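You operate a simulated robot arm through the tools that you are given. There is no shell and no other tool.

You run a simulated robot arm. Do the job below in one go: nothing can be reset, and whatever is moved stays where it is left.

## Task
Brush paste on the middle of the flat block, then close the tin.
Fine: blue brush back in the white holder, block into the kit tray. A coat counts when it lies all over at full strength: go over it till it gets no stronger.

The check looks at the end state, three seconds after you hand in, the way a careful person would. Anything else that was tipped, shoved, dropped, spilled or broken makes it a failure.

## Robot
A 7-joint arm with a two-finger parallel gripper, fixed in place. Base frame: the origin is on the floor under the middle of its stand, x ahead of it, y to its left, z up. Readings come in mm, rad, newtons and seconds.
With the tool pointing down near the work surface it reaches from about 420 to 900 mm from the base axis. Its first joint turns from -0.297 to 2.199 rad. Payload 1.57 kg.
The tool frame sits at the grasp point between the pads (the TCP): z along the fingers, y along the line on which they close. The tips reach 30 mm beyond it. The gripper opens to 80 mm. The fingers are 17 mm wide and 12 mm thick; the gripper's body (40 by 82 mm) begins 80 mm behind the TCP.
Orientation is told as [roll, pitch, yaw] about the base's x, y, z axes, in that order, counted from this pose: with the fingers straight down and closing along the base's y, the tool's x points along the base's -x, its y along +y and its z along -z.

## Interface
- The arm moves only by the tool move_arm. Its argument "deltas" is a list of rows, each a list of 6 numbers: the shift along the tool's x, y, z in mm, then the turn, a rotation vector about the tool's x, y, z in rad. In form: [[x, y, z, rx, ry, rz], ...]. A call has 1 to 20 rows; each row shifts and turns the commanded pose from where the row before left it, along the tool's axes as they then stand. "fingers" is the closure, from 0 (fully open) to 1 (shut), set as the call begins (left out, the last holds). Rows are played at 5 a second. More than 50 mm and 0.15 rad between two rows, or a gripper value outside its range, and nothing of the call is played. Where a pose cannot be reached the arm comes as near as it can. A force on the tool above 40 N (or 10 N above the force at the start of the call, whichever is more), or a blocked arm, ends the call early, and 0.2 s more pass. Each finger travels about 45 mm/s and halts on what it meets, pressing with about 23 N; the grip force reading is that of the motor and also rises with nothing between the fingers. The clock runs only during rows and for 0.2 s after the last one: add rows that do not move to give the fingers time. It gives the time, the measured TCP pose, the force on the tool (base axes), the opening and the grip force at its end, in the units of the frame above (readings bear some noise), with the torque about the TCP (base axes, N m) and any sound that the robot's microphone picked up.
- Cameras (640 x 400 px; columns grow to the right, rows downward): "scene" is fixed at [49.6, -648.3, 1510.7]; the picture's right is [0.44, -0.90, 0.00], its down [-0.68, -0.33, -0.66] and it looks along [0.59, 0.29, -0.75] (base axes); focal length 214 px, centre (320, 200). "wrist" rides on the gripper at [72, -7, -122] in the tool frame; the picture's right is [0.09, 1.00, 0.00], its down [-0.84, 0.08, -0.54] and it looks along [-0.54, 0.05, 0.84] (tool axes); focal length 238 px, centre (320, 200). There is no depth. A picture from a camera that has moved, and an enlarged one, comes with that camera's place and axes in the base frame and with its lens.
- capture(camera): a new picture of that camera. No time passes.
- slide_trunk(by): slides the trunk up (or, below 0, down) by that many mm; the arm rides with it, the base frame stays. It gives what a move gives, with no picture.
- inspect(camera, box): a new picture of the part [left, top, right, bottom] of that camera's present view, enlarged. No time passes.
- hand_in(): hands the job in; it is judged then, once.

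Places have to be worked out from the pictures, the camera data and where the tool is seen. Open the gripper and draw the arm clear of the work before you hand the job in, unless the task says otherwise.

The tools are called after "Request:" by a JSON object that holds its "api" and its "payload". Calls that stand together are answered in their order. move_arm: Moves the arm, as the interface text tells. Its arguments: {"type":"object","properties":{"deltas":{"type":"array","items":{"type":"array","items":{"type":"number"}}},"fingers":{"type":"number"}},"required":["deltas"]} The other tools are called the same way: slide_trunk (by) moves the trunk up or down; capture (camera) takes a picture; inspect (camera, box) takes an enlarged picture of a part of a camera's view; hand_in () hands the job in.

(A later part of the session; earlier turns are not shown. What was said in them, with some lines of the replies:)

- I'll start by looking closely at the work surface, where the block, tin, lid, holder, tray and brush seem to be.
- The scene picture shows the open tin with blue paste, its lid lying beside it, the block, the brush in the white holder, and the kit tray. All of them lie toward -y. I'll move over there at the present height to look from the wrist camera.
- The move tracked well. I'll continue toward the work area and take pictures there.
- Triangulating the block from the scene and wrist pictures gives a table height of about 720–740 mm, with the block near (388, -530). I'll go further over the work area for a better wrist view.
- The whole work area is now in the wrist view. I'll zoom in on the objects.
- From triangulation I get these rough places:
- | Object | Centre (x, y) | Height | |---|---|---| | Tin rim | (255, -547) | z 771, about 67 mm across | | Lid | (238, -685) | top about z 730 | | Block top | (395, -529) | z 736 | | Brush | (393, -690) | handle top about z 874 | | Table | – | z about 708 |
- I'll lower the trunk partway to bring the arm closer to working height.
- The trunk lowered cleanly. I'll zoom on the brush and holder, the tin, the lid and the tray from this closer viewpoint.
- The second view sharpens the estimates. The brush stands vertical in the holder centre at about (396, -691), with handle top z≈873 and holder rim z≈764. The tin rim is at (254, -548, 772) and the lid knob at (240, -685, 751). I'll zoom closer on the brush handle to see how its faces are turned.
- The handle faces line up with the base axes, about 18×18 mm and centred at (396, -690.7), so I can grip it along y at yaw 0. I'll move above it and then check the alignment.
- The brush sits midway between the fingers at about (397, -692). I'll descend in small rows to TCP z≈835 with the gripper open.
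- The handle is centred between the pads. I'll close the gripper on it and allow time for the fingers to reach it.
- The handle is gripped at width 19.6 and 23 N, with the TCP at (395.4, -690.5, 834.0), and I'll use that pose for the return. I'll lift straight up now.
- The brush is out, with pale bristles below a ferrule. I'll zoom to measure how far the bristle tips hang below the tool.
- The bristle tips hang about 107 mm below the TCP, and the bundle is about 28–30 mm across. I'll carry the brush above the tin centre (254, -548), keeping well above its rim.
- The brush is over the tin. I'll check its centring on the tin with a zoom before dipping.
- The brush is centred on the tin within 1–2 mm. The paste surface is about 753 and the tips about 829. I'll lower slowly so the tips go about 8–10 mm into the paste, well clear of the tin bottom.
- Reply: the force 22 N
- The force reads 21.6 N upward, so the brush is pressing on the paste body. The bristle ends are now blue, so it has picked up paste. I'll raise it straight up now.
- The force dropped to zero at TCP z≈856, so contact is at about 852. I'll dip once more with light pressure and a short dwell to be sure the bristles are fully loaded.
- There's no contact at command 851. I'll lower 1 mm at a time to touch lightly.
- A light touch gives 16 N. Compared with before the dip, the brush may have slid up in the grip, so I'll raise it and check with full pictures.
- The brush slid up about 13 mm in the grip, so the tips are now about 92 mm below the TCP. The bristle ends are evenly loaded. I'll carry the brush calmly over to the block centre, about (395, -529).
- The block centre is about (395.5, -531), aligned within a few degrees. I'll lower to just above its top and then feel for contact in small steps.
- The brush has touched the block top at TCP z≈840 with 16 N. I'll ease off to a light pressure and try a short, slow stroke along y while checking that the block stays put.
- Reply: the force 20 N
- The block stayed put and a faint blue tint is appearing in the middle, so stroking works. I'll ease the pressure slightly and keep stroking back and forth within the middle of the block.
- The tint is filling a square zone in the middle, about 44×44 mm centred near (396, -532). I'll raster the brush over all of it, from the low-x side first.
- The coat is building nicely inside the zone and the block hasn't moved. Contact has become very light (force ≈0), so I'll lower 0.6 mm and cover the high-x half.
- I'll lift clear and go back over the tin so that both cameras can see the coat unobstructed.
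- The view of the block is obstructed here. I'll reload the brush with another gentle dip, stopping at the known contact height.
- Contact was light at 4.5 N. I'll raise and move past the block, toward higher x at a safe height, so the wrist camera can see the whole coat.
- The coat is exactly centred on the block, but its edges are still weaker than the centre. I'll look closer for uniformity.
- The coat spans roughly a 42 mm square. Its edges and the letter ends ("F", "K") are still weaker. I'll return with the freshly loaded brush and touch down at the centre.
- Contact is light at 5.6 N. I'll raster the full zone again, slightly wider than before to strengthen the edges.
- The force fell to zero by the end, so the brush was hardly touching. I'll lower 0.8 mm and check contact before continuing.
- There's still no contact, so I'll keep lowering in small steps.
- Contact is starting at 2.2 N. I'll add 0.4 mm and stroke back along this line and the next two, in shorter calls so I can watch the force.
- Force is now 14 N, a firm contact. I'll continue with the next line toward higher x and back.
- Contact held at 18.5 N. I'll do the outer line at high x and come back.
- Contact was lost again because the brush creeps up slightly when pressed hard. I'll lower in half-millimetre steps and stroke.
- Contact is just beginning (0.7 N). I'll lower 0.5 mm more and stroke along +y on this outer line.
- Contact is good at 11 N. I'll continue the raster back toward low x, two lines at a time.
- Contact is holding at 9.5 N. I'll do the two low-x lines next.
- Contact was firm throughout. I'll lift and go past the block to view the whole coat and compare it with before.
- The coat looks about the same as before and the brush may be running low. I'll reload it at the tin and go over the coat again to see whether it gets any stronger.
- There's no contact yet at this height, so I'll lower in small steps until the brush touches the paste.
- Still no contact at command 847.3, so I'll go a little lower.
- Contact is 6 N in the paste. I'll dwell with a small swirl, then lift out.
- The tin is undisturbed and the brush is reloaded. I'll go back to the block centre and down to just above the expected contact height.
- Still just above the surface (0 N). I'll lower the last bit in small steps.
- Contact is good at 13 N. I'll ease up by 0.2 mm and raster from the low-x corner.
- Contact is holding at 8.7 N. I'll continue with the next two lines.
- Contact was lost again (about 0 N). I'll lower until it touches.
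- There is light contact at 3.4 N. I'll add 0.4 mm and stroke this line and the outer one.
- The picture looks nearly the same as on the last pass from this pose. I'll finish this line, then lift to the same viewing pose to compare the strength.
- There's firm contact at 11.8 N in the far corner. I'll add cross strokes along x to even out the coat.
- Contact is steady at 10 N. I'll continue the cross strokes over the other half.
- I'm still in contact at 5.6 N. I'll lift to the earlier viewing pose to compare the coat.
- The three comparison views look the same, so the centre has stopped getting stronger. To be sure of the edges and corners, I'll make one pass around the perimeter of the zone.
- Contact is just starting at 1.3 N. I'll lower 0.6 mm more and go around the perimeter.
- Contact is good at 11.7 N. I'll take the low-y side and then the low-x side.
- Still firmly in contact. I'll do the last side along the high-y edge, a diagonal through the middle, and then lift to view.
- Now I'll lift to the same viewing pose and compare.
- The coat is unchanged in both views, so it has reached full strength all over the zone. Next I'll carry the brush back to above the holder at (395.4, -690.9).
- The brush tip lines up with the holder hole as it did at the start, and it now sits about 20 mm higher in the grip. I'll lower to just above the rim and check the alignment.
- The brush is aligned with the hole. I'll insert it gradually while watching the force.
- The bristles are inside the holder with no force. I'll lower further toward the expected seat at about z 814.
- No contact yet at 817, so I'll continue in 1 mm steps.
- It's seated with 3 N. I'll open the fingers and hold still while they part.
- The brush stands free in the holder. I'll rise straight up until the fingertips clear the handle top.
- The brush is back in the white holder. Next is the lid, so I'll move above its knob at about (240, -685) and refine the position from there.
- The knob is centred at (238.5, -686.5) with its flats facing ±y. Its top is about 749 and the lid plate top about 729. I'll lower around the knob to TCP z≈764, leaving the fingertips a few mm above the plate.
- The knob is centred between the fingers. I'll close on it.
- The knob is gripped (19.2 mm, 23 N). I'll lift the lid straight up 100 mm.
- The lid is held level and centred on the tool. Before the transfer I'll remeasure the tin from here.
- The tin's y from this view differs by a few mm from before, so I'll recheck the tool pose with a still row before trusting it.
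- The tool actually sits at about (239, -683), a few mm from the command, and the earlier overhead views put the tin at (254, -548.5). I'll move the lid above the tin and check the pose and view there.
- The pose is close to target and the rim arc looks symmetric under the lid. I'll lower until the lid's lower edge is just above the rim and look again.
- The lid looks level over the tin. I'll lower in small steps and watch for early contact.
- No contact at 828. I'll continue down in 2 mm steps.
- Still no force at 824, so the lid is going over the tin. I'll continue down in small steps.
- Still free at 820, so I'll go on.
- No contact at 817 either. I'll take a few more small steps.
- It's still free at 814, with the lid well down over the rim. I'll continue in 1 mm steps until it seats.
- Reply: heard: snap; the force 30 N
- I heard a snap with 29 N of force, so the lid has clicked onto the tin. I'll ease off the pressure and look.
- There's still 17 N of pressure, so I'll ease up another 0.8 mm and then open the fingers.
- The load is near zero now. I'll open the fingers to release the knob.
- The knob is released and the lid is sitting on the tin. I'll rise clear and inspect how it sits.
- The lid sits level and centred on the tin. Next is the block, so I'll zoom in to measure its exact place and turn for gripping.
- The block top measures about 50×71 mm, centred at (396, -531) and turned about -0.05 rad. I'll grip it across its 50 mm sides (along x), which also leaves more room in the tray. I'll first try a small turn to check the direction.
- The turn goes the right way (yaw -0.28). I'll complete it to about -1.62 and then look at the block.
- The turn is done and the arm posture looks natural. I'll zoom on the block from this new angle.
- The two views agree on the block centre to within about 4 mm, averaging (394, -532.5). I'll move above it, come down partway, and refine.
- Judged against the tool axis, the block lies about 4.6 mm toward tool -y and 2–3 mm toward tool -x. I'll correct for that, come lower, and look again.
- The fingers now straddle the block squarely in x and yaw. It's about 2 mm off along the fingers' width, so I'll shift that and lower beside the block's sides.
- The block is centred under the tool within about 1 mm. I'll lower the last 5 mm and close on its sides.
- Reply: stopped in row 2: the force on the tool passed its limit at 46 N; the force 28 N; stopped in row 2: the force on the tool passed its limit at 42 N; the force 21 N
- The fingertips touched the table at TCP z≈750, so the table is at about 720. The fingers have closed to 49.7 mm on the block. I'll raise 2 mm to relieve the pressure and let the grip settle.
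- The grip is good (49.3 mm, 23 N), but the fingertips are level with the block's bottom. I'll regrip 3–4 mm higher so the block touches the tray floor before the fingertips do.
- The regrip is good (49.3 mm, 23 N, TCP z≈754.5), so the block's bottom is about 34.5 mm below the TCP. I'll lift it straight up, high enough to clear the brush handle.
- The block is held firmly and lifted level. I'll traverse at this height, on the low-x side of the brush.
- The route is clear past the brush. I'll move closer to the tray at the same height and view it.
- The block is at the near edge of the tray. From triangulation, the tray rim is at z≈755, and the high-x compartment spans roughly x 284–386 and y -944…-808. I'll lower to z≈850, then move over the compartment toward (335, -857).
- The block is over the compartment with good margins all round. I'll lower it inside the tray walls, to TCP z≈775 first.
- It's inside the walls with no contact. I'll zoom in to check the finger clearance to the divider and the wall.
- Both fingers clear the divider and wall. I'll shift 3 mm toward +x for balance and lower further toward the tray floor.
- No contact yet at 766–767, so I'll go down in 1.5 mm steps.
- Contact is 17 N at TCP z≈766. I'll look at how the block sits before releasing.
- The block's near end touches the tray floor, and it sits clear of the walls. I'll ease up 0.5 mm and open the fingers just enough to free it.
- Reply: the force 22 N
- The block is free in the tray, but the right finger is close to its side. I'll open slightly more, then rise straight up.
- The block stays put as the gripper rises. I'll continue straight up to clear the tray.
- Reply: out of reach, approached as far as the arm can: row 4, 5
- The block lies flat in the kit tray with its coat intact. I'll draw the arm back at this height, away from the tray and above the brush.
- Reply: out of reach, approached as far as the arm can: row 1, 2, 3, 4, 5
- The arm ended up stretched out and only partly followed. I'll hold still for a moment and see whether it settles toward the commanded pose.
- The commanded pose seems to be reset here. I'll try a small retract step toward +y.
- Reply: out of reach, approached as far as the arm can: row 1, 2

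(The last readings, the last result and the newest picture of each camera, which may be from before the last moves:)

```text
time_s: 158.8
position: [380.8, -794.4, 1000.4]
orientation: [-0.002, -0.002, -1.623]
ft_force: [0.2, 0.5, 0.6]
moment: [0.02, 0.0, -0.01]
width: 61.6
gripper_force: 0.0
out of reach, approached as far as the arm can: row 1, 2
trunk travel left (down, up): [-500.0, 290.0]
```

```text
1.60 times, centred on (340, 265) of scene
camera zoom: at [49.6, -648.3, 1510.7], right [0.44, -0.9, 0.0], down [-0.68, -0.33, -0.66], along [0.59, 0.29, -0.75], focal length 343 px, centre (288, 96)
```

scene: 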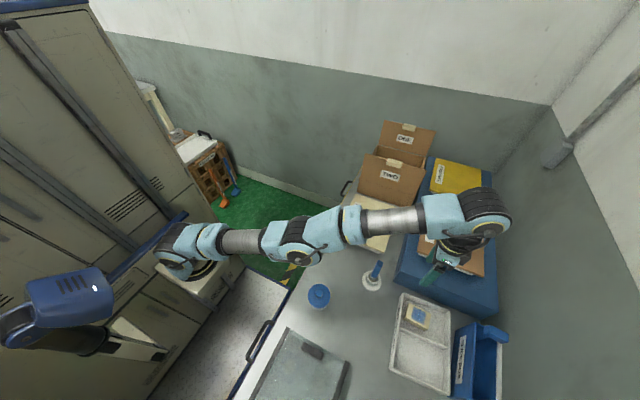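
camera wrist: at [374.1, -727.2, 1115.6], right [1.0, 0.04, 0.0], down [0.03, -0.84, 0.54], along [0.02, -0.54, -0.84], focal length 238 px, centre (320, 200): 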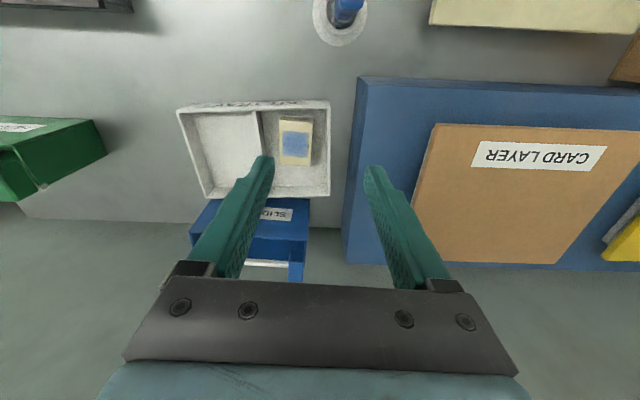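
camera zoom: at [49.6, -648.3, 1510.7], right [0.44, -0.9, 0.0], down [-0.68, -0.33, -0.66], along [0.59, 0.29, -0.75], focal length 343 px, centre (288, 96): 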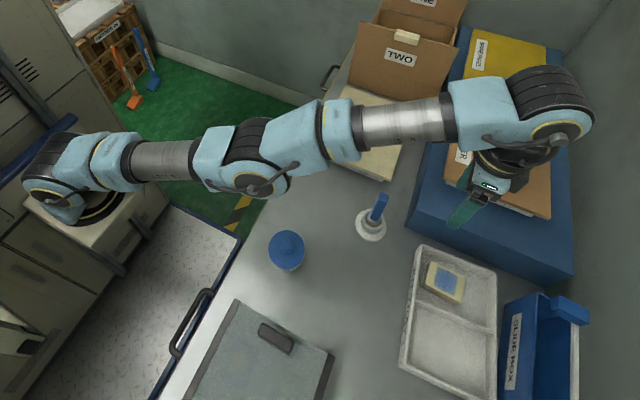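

The arm is at full stretch, so a straight pull-back barely moves it. I'll try moving sideways (+x) and inward together, in small steps and high above everything.

Request:
{"api": "move_arm", "payload": {"deltas": [[10, 25, 0, 0, 0, 0], [10, 25, 0, 0, 0, 0], [0, 0, 0, 0, 0, 0]]}}

Request:
{"api": "inspect", "payload": {"camera": "scene", "box": [140, 140, 540, 390]}}

```text
time_s: 159.6
position: [433.3, -775.8, 1001.5]
orientation: [0.0, 0.0, -1.623]
ft_force: [0.6, 0.2, -0.2]
moment: [-0.01, 0.02, 0.02]
width: 61.5
gripper_force: 0.1
trunk travel left (down, up): [-500.0, 290.0]
```

```text
1.60 times, centred on (340, 265) of scene
camera zoom: at [49.6, -648.3, 1510.7], right [0.44, -0.9, 0.0], down [-0.68, -0.33, -0.66], along [0.59, 0.29, -0.75], focal length 343 px, centre (288, 96)
```

zoom: 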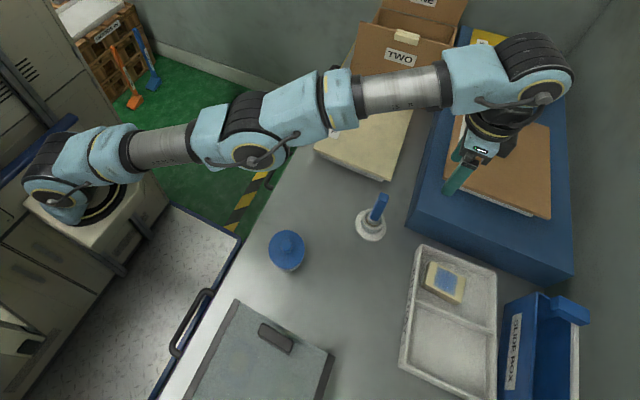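

The arm follows again. I'll continue inward and up, away from the work.

Request:
{"api": "move_arm", "payload": {"deltas": [[25, 15, -5, 0, 0, 0], [25, 15, -5, 0, 0, 0], [25, 15, -5, 0, 0, 0], [25, 15, -5, 0, 0, 0], [0, 0, 0, 0, 0, 0]]}}

Request:
{"api": "inspect", "payload": {"camera": "scene", "box": [140, 140, 540, 390]}}

```text
time_s: 160.8
position: [433.4, -775.3, 1001.6]
orientation: [-0.001, 0.001, -1.625]
ft_force: [-0.5, 0.0, -0.2]
moment: [0.0, -0.03, 0.02]
width: 61.5
gripper_force: 0.1
out of reach, approached as far as the arm can: row 1, 2, 3, 4
trunk travel left (down, up): [-500.0, 290.0]
```

```text
1.60 times, centred on (340, 265) of scene
camera zoom: at [49.6, -648.3, 1510.7], right [0.44, -0.9, 0.0], down [-0.68, -0.33, -0.66], along [0.59, 0.29, -0.75], focal length 343 px, centre (288, 96)
```

zoom: 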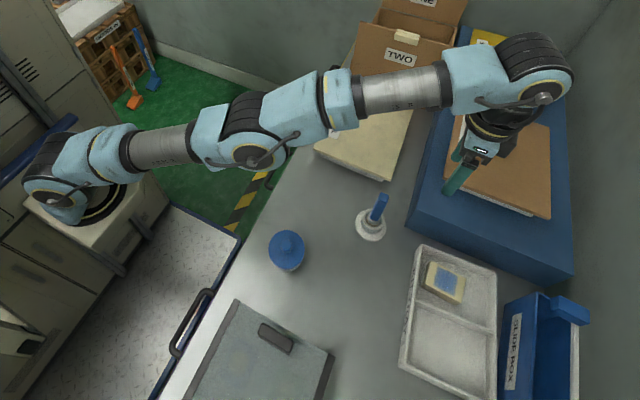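

Inward moves stall at the stretched posture while sideways ones work. I'll try lowering slightly from here, where there's only the low card stack below, to let the elbow bend.

Request:
{"api": "move_arm", "payload": {"deltas": [[0, 0, 12, 0, 0, 0], [0, 0, 12, 0, 0, 0], [0, 0, 0, 0, 0, 0]]}}

```text
time_s: 161.6
position: [430.3, -779.1, 996.1]
orientation: [0.004, 0.002, -1.636]
ft_force: [-0.4, -1.1, 0.1]
moment: [0.0, -0.02, -0.02]
width: 61.5
gripper_force: 0.1
out of reach, approached as far as the arm can: row 1, 2
trunk travel left (down, up): [-500.0, 290.0]
```

It's still stalling. I'll try a series of very small inward steps so the elbow can start bending gradually.

Request:
{"api": "move_arm", "payload": {"deltas": [[3, 0, 0, 0, 0, 0], [3, 0, 0, 0, 0, 0], [3, 0, 0, 0, 0, 0], [3, 0, 0, 0, 0, 0], [3, 0, 0, 0, 0, 0], [3, 0, 0, 0, 0, 0], [3, 0, 0, 0, 0, 0], [3, 0, 0, 0, 0, 0], [0, 0, 0, 0, 0, 0]]}}

```text
time_s: 163.6
position: [439.5, -774.0, 995.4]
orientation: [-0.002, 0.0, -1.624]
ft_force: [-0.3, 0.0, 0.3]
moment: [0.01, -0.02, -0.01]
width: 61.7
gripper_force: 0.0
out of reach, approached as far as the arm can: row 1, 3, 5, 7
trunk travel left (down, up): [-500.0, 290.0]
```

Working out the joint positions from the picture, the elbow has dropped below the shoulder–wrist line, which blocks inward moves. I'll try raising the tool, which should straighten the arm and free it.

Request:
{"api": "move_arm", "payload": {"deltas": [[0, 0, -15, 0, 0, 0], [0, 0, -15, 0, 0, 0], [0, 0, 0, 0, 0, 0]]}}

Request:
{"api": "inspect", "payload": {"camera": "scene", "box": [140, 100, 540, 350]}}

```text
time_s: 164.4
position: [436.7, -768.2, 1017.1]
orientation: [0.0, 0.0, -1.623]
ft_force: [0.4, -0.3, 0.1]
moment: [-0.02, -0.02, -0.01]
width: 61.6
gripper_force: 0.0
out of reach, approached as far as the arm can: row 2
trunk travel left (down, up): [-500.0, 290.0]
```

```text
1.60 times, centred on (340, 225) of scene
camera zoom: at [49.6, -648.3, 1510.7], right [0.44, -0.9, 0.0], down [-0.68, -0.33, -0.66], along [0.59, 0.29, -0.75], focal length 343 px, centre (288, 160)
```

zoom: 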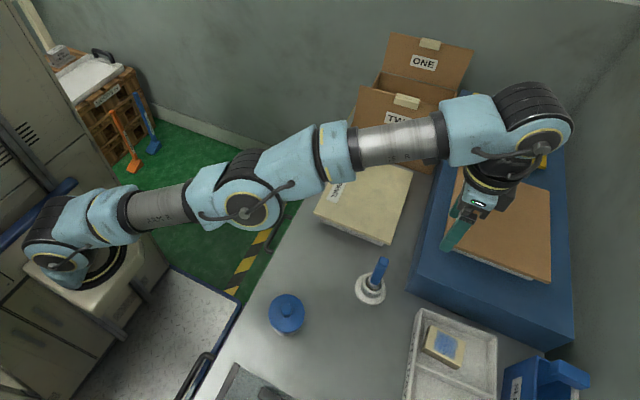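

Since the elbow dropped while I was moving up at full reach, moving down from a straight arm should bend it the right way. I'll first raise the trunk 120 mm for plenty of clearance.

Request:
{"api": "slide_trunk", "payload": {"by": 120}}

Request:
{"api": "capture", "payload": {"camera": "scene"}}

```text
time_s: 165.9
position: [435.8, -767.1, 1137.2]
orientation: [0.001, -0.001, -1.625]
ft_force: [0.6, -0.4, -0.7]
moment: [-0.02, -0.03, -0.03]
width: 61.6
gripper_force: 0.0
trunk travel left (down, up): [-620.0, 170.0]
```

```text
taken
```

scene: 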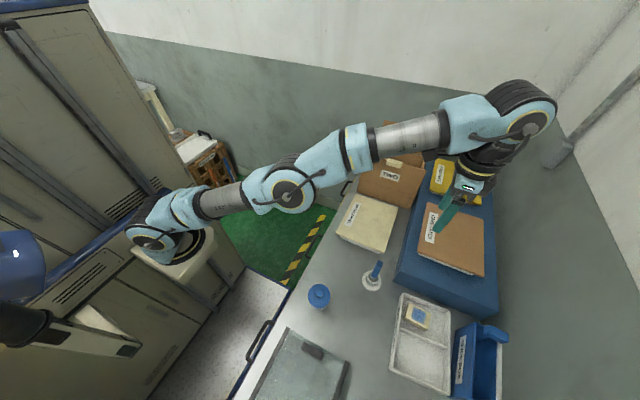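

There's ample clearance now. I'll move outward a little to straighten the arm.

Request:
{"api": "move_arm", "payload": {"deltas": [[-9.2, 4, 0, 0, 0, 0], [-9.2, 4, 0, 0, 0, 0], [-9.2, 4, 0, 0, 0, 0], [-9.2, 4, 0, 0, 0, 0], [0, 0, 0, 0, 0, 0]]}}

Request:
{"api": "capture", "payload": {"camera": "scene"}}

```text
time_s: 167.1
position: [437.0, -768.1, 1134.3]
orientation: [0.0, 0.0, -1.622]
ft_force: [0.3, 0.1, -0.2]
moment: [0.04, 0.02, 0.01]
width: 61.5
gripper_force: 0.1
out of reach, approached as far as the arm can: row 1, 2, 3, 4
trunk travel left (down, up): [-620.0, 170.0]
```

```text
taken
```

scene: 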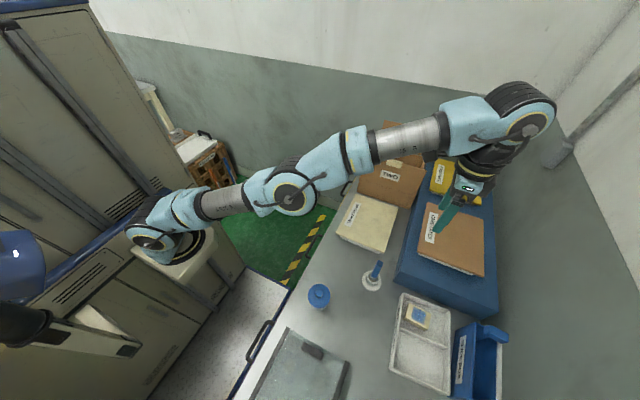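

Both outward and inward moves are blocked, so the arm is at its full-stretch limit. I'll move down and slightly outward along the reach limit, which should flex the elbow the right way.

Request:
{"api": "move_arm", "payload": {"deltas": [[-4.2, 1.8, 10, 0, 0, 0], [-4.2, 1.8, 10, 0, 0, 0], [-4.2, 1.8, 10, 0, 0, 0], [-4.2, 1.8, 10, 0, 0, 0], [0, 0, 0, 0, 0, 0]]}}

Request:
{"api": "capture", "payload": {"camera": "scene"}}

```text
time_s: 168.3
position: [441.1, -782.9, 1093.9]
orientation: [0.0, 0.0, -1.622]
ft_force: [0.2, 1.0, 0.3]
moment: [-0.02, -0.02, 0.03]
width: 61.5
gripper_force: 0.0
out of reach, approached as far as the arm can: row 3
trunk travel left (down, up): [-620.0, 170.0]
```

```text
taken
```

scene: 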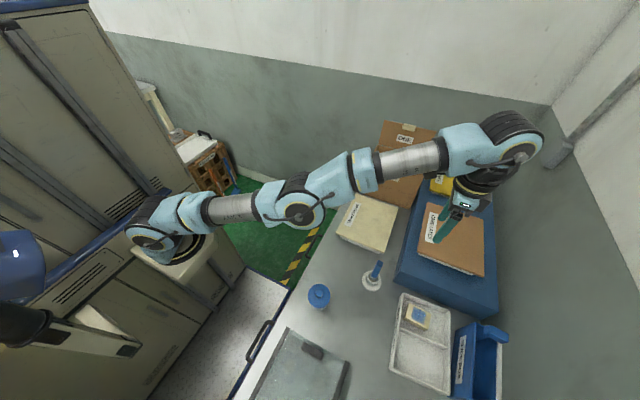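

That moved properly. I'll now go straight down a bit, which takes it inside the reach limit.

Request:
{"api": "move_arm", "payload": {"deltas": [[0, 0, 8, 0, 0, 0], [0, 0, 8, 0, 0, 0], [0, 0, 8, 0, 0, 0], [0, 0, 8, 0, 0, 0], [0, 0, 0, 0, 0, 0]]}}

Request:
{"api": "capture", "payload": {"camera": "scene"}}

```text
time_s: 169.5
position: [445.0, -791.8, 1063.9]
orientation: [0.0, 0.002, -1.624]
ft_force: [0.9, -0.9, 0.1]
moment: [0.03, -0.03, 0.02]
width: 61.4
gripper_force: 0.1
out of reach, approached as far as the arm can: row 2, 4
trunk travel left (down, up): [-620.0, 170.0]
```

```text
taken
```

scene: 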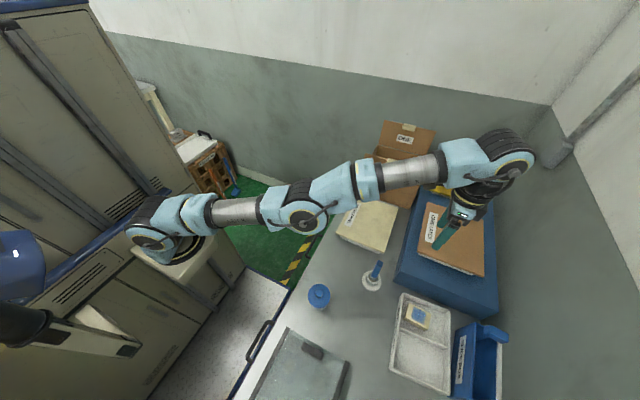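

It's sliding along the limit, probably with the elbow at its backward stop. I'll push slightly beyond the limit while going down so the elbow goes straight, then go straight down to flex it forward.

Request:
{"api": "move_arm", "payload": {"deltas": [[-11, 4.8, 6, 0, 0, 0], [-11, 4.8, 6, 0, 0, 0], [0, 0, 20, 0, 0, 0], [0, 0, 20, 0, 0, 0], [0, 0, 0, 0, 0, 0]]}}

Request:
{"api": "capture", "payload": {"camera": "scene"}}

```text
time_s: 170.7
position: [453.6, -803.7, 1016.1]
orientation: [-0.002, 0.001, -1.623]
ft_force: [-0.2, -0.6, 0.6]
moment: [0.0, -0.01, -0.02]
width: 61.6
gripper_force: 0.0
out of reach, approached as far as the arm can: row 1, 2, 3, 4
trunk travel left (down, up): [-620.0, 170.0]
```

```text
taken
```

scene: 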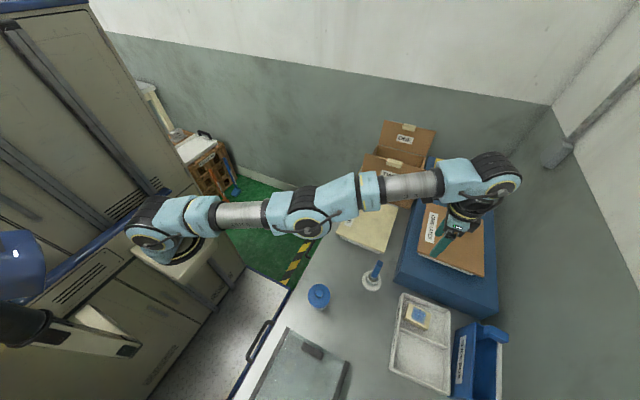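

The arm appears to be held at a slight backward elbow bend, only a few mm short of straight. I'll nudge it outward by just under 4 mm, move down tangentially, and then try inward.

Request:
{"api": "move_arm", "payload": {"deltas": [[-3.4, 1.5, -1, 0, 0, 0], [-3.7, 1.6, 14.5, 0, 0, 0], [-3.7, 1.6, 14.5, 0, 0, 0], [5.3, -2.3, 1.6, 0, 0, 0], [8.8, -3.8, 2.6, 0, 0, 0], [0, 0, 0, 0, 0, 0]]}}

```text
time_s: 172.1
position: [451.3, -800.9, 983.2]
orientation: [0.0, -0.001, -1.624]
ft_force: [0.0, 0.0, 0.2]
moment: [-0.02, -0.03, 0.01]
width: 61.5
gripper_force: 0.0
trunk travel left (down, up): [-620.0, 170.0]
```

That worked: all rows were reached and the arm is now inside its limit. I'll continue inward at this height.

Request:
{"api": "move_arm", "payload": {"deltas": [[15, -3, 0, 0, 0, 0], [20, -3, 0, 0, 0, 0], [20, -3, 0, 0, 0, 0], [20, -3, 0, 0, 0, 0], [0, 0, 0, 0, 0, 0]]}}

Request:
{"api": "capture", "payload": {"camera": "scene"}}

```text
time_s: 173.3
position: [443.8, -724.9, 983.9]
orientation: [0.0, 0.001, -1.623]
ft_force: [0.2, -0.8, -0.6]
moment: [0.01, -0.04, 0.01]
width: 61.6
gripper_force: 0.0
trunk travel left (down, up): [-620.0, 170.0]
```

```text
taken
```

scene: 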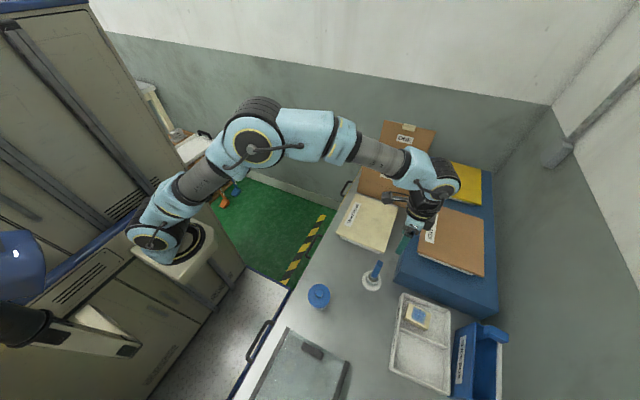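

The elbow is up again and the arm moves freely. I'll retract well away from the work area.

Request:
{"api": "move_arm", "payload": {"deltas": [[35, 3, -8, 0, 0, 0], [35, 3, -8, 0, 0, 0], [35, 3, -8, 0, 0, 0], [35, 3, -8, 0, 0, 0], [35, 3, -8, 0, 0, 0], [35, 3, -8, 0, 0, 0], [35, 3, -8, 0, 0, 0], [0, 0, 0, 0, 0, 0]], "fingers": 0}}

Request:
{"api": "capture", "payload": {"camera": "scene"}}

Request:
{"api": "capture", "payload": {"camera": "wrist"}}

```text
time_s: 175.1
position: [475.8, -482.4, 1039.3]
orientation: [0.0, 0.0, -1.623]
ft_force: [-0.1, 0.2, 0.0]
moment: [0.01, 0.0, 0.0]
width: 80.0
gripper_force: 0.0
trunk travel left (down, up): [-620.0, 170.0]
```

```text
taken
```

scene: 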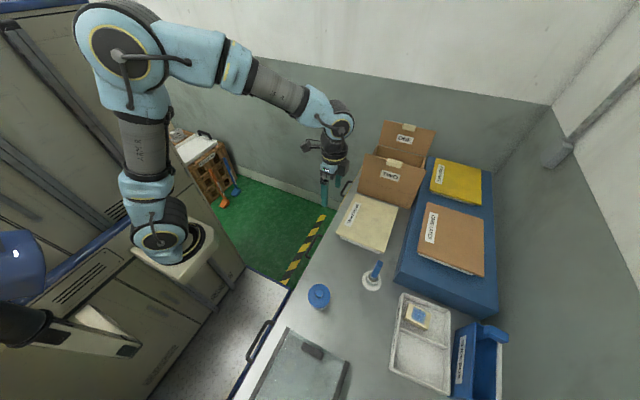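

```text
taken
camera wrist: at [473.5, -410.8, 1161.4], right [1.0, 0.04, 0.0], down [0.03, -0.84, 0.54], along [0.02, -0.54, -0.84], focal length 238 px, centre (320, 200)
```

wrist: 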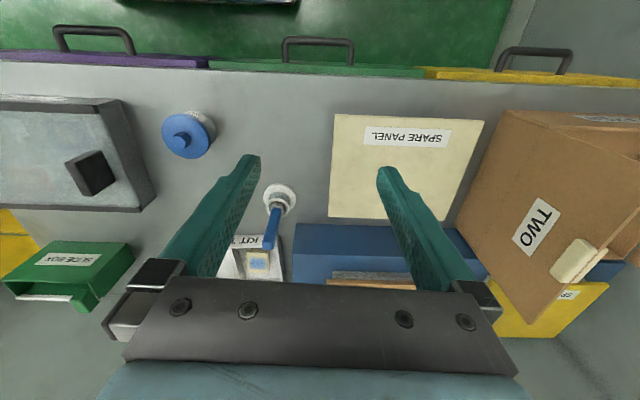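

The arm is clear and the gripper is open. I'll inspect the final state of everything up close.

Request:
{"api": "inspect", "payload": {"camera": "scene", "box": [290, 240, 400, 330]}}

Request:
{"api": "inspect", "payload": {"camera": "scene", "box": [395, 285, 460, 345]}}

Request:
{"api": "inspect", "payload": {"camera": "scene", "box": [340, 110, 520, 290]}}

Request:
{"api": "inspect", "payload": {"camera": "scene", "box": [360, 260, 520, 400]}}

```text
4.44 times, centred on (345, 285) of scene
camera zoom: at [49.6, -648.3, 1510.7], right [0.44, -0.9, 0.0], down [-0.68, -0.33, -0.66], along [0.59, 0.29, -0.75], focal length 953 px, centre (209, -178)
```

zoom: 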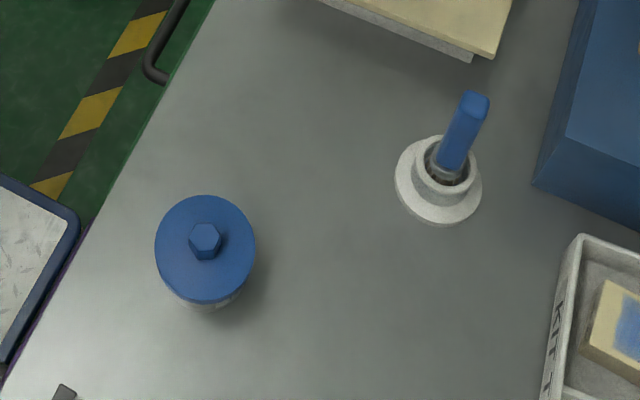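

```text
6.67 times, centred on (428, 315) of scene
camera zoom: at [49.6, -648.3, 1510.7], right [0.44, -0.9, 0.0], down [-0.68, -0.33, -0.66], along [0.59, 0.29, -0.75], focal length 1430 px, centre (-397, -567)
```

zoom: 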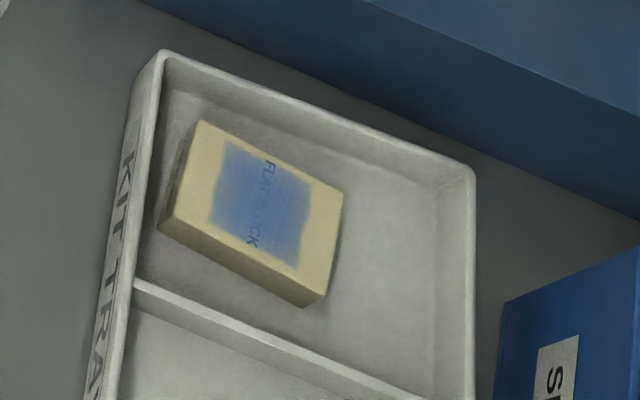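

```text
2.22 times, centred on (430, 200) of scene
camera zoom: at [49.6, -648.3, 1510.7], right [0.44, -0.9, 0.0], down [-0.68, -0.33, -0.66], along [0.59, 0.29, -0.75], focal length 477 px, centre (76, 200)
```

zoom: 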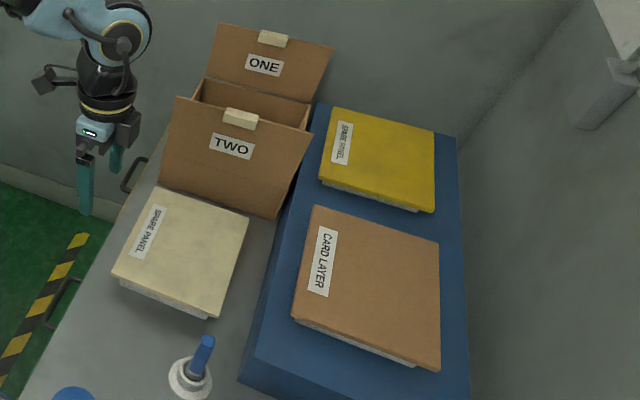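

```text
2.86 times, centred on (440, 330) of scene
camera zoom: at [49.6, -648.3, 1510.7], right [0.44, -0.9, 0.0], down [-0.68, -0.33, -0.66], along [0.59, 0.29, -0.75], focal length 613 px, centre (-23, -171)
```

zoom: 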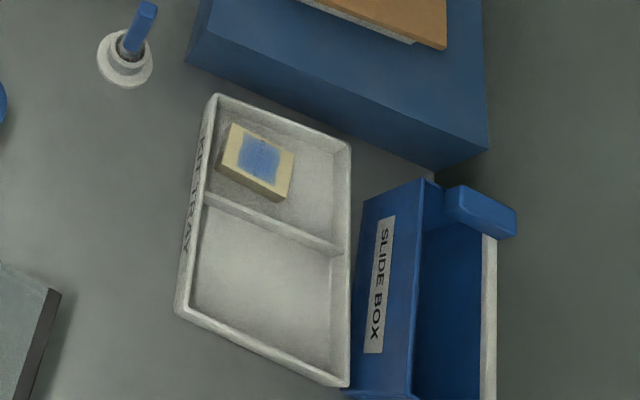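

Final state:
- The brush stands upright in the white holder.
- The lid is snapped level on the tin.
- The coated block lies flat in the kit tray.
- Everything else sits where it was at the start.
- The gripper is open and the arm is clear.

I'm handing the job in.

Request:
{"api": "hand_in", "payload": {}}

```text
The job is handed in.
```

The job is handed in. The middle of the flat block is coated and the tin is closed. I compared pictures taken during and after the work, and nothing else looked moved, tipped or spilled.

- **Coat:** It covers a square of about 42 mm in the middle of the block's top. After the first full pass I reloaded the brush twice and went over it again, including the edges. The pictures showed no further change, so I judged it full strength by eye.
- **Tin:** The lid snapped on with an audible click and sits level.
- **Brush:** The blue brush is upright in the white holder.
- **Block:** It lies flat in the kit tray, in the compartment nearest the brush holder, and the coat was not touched by the gripper.
- **Arm:** The gripper is open and the arm is drawn back from the work.

Two things went off plan, with no visible effect. The fingertips pressed the table once (46 N) while I was reaching for the block. The arm also stalled at full stretch after placing the block, and I freed it with a few moves high above the table.
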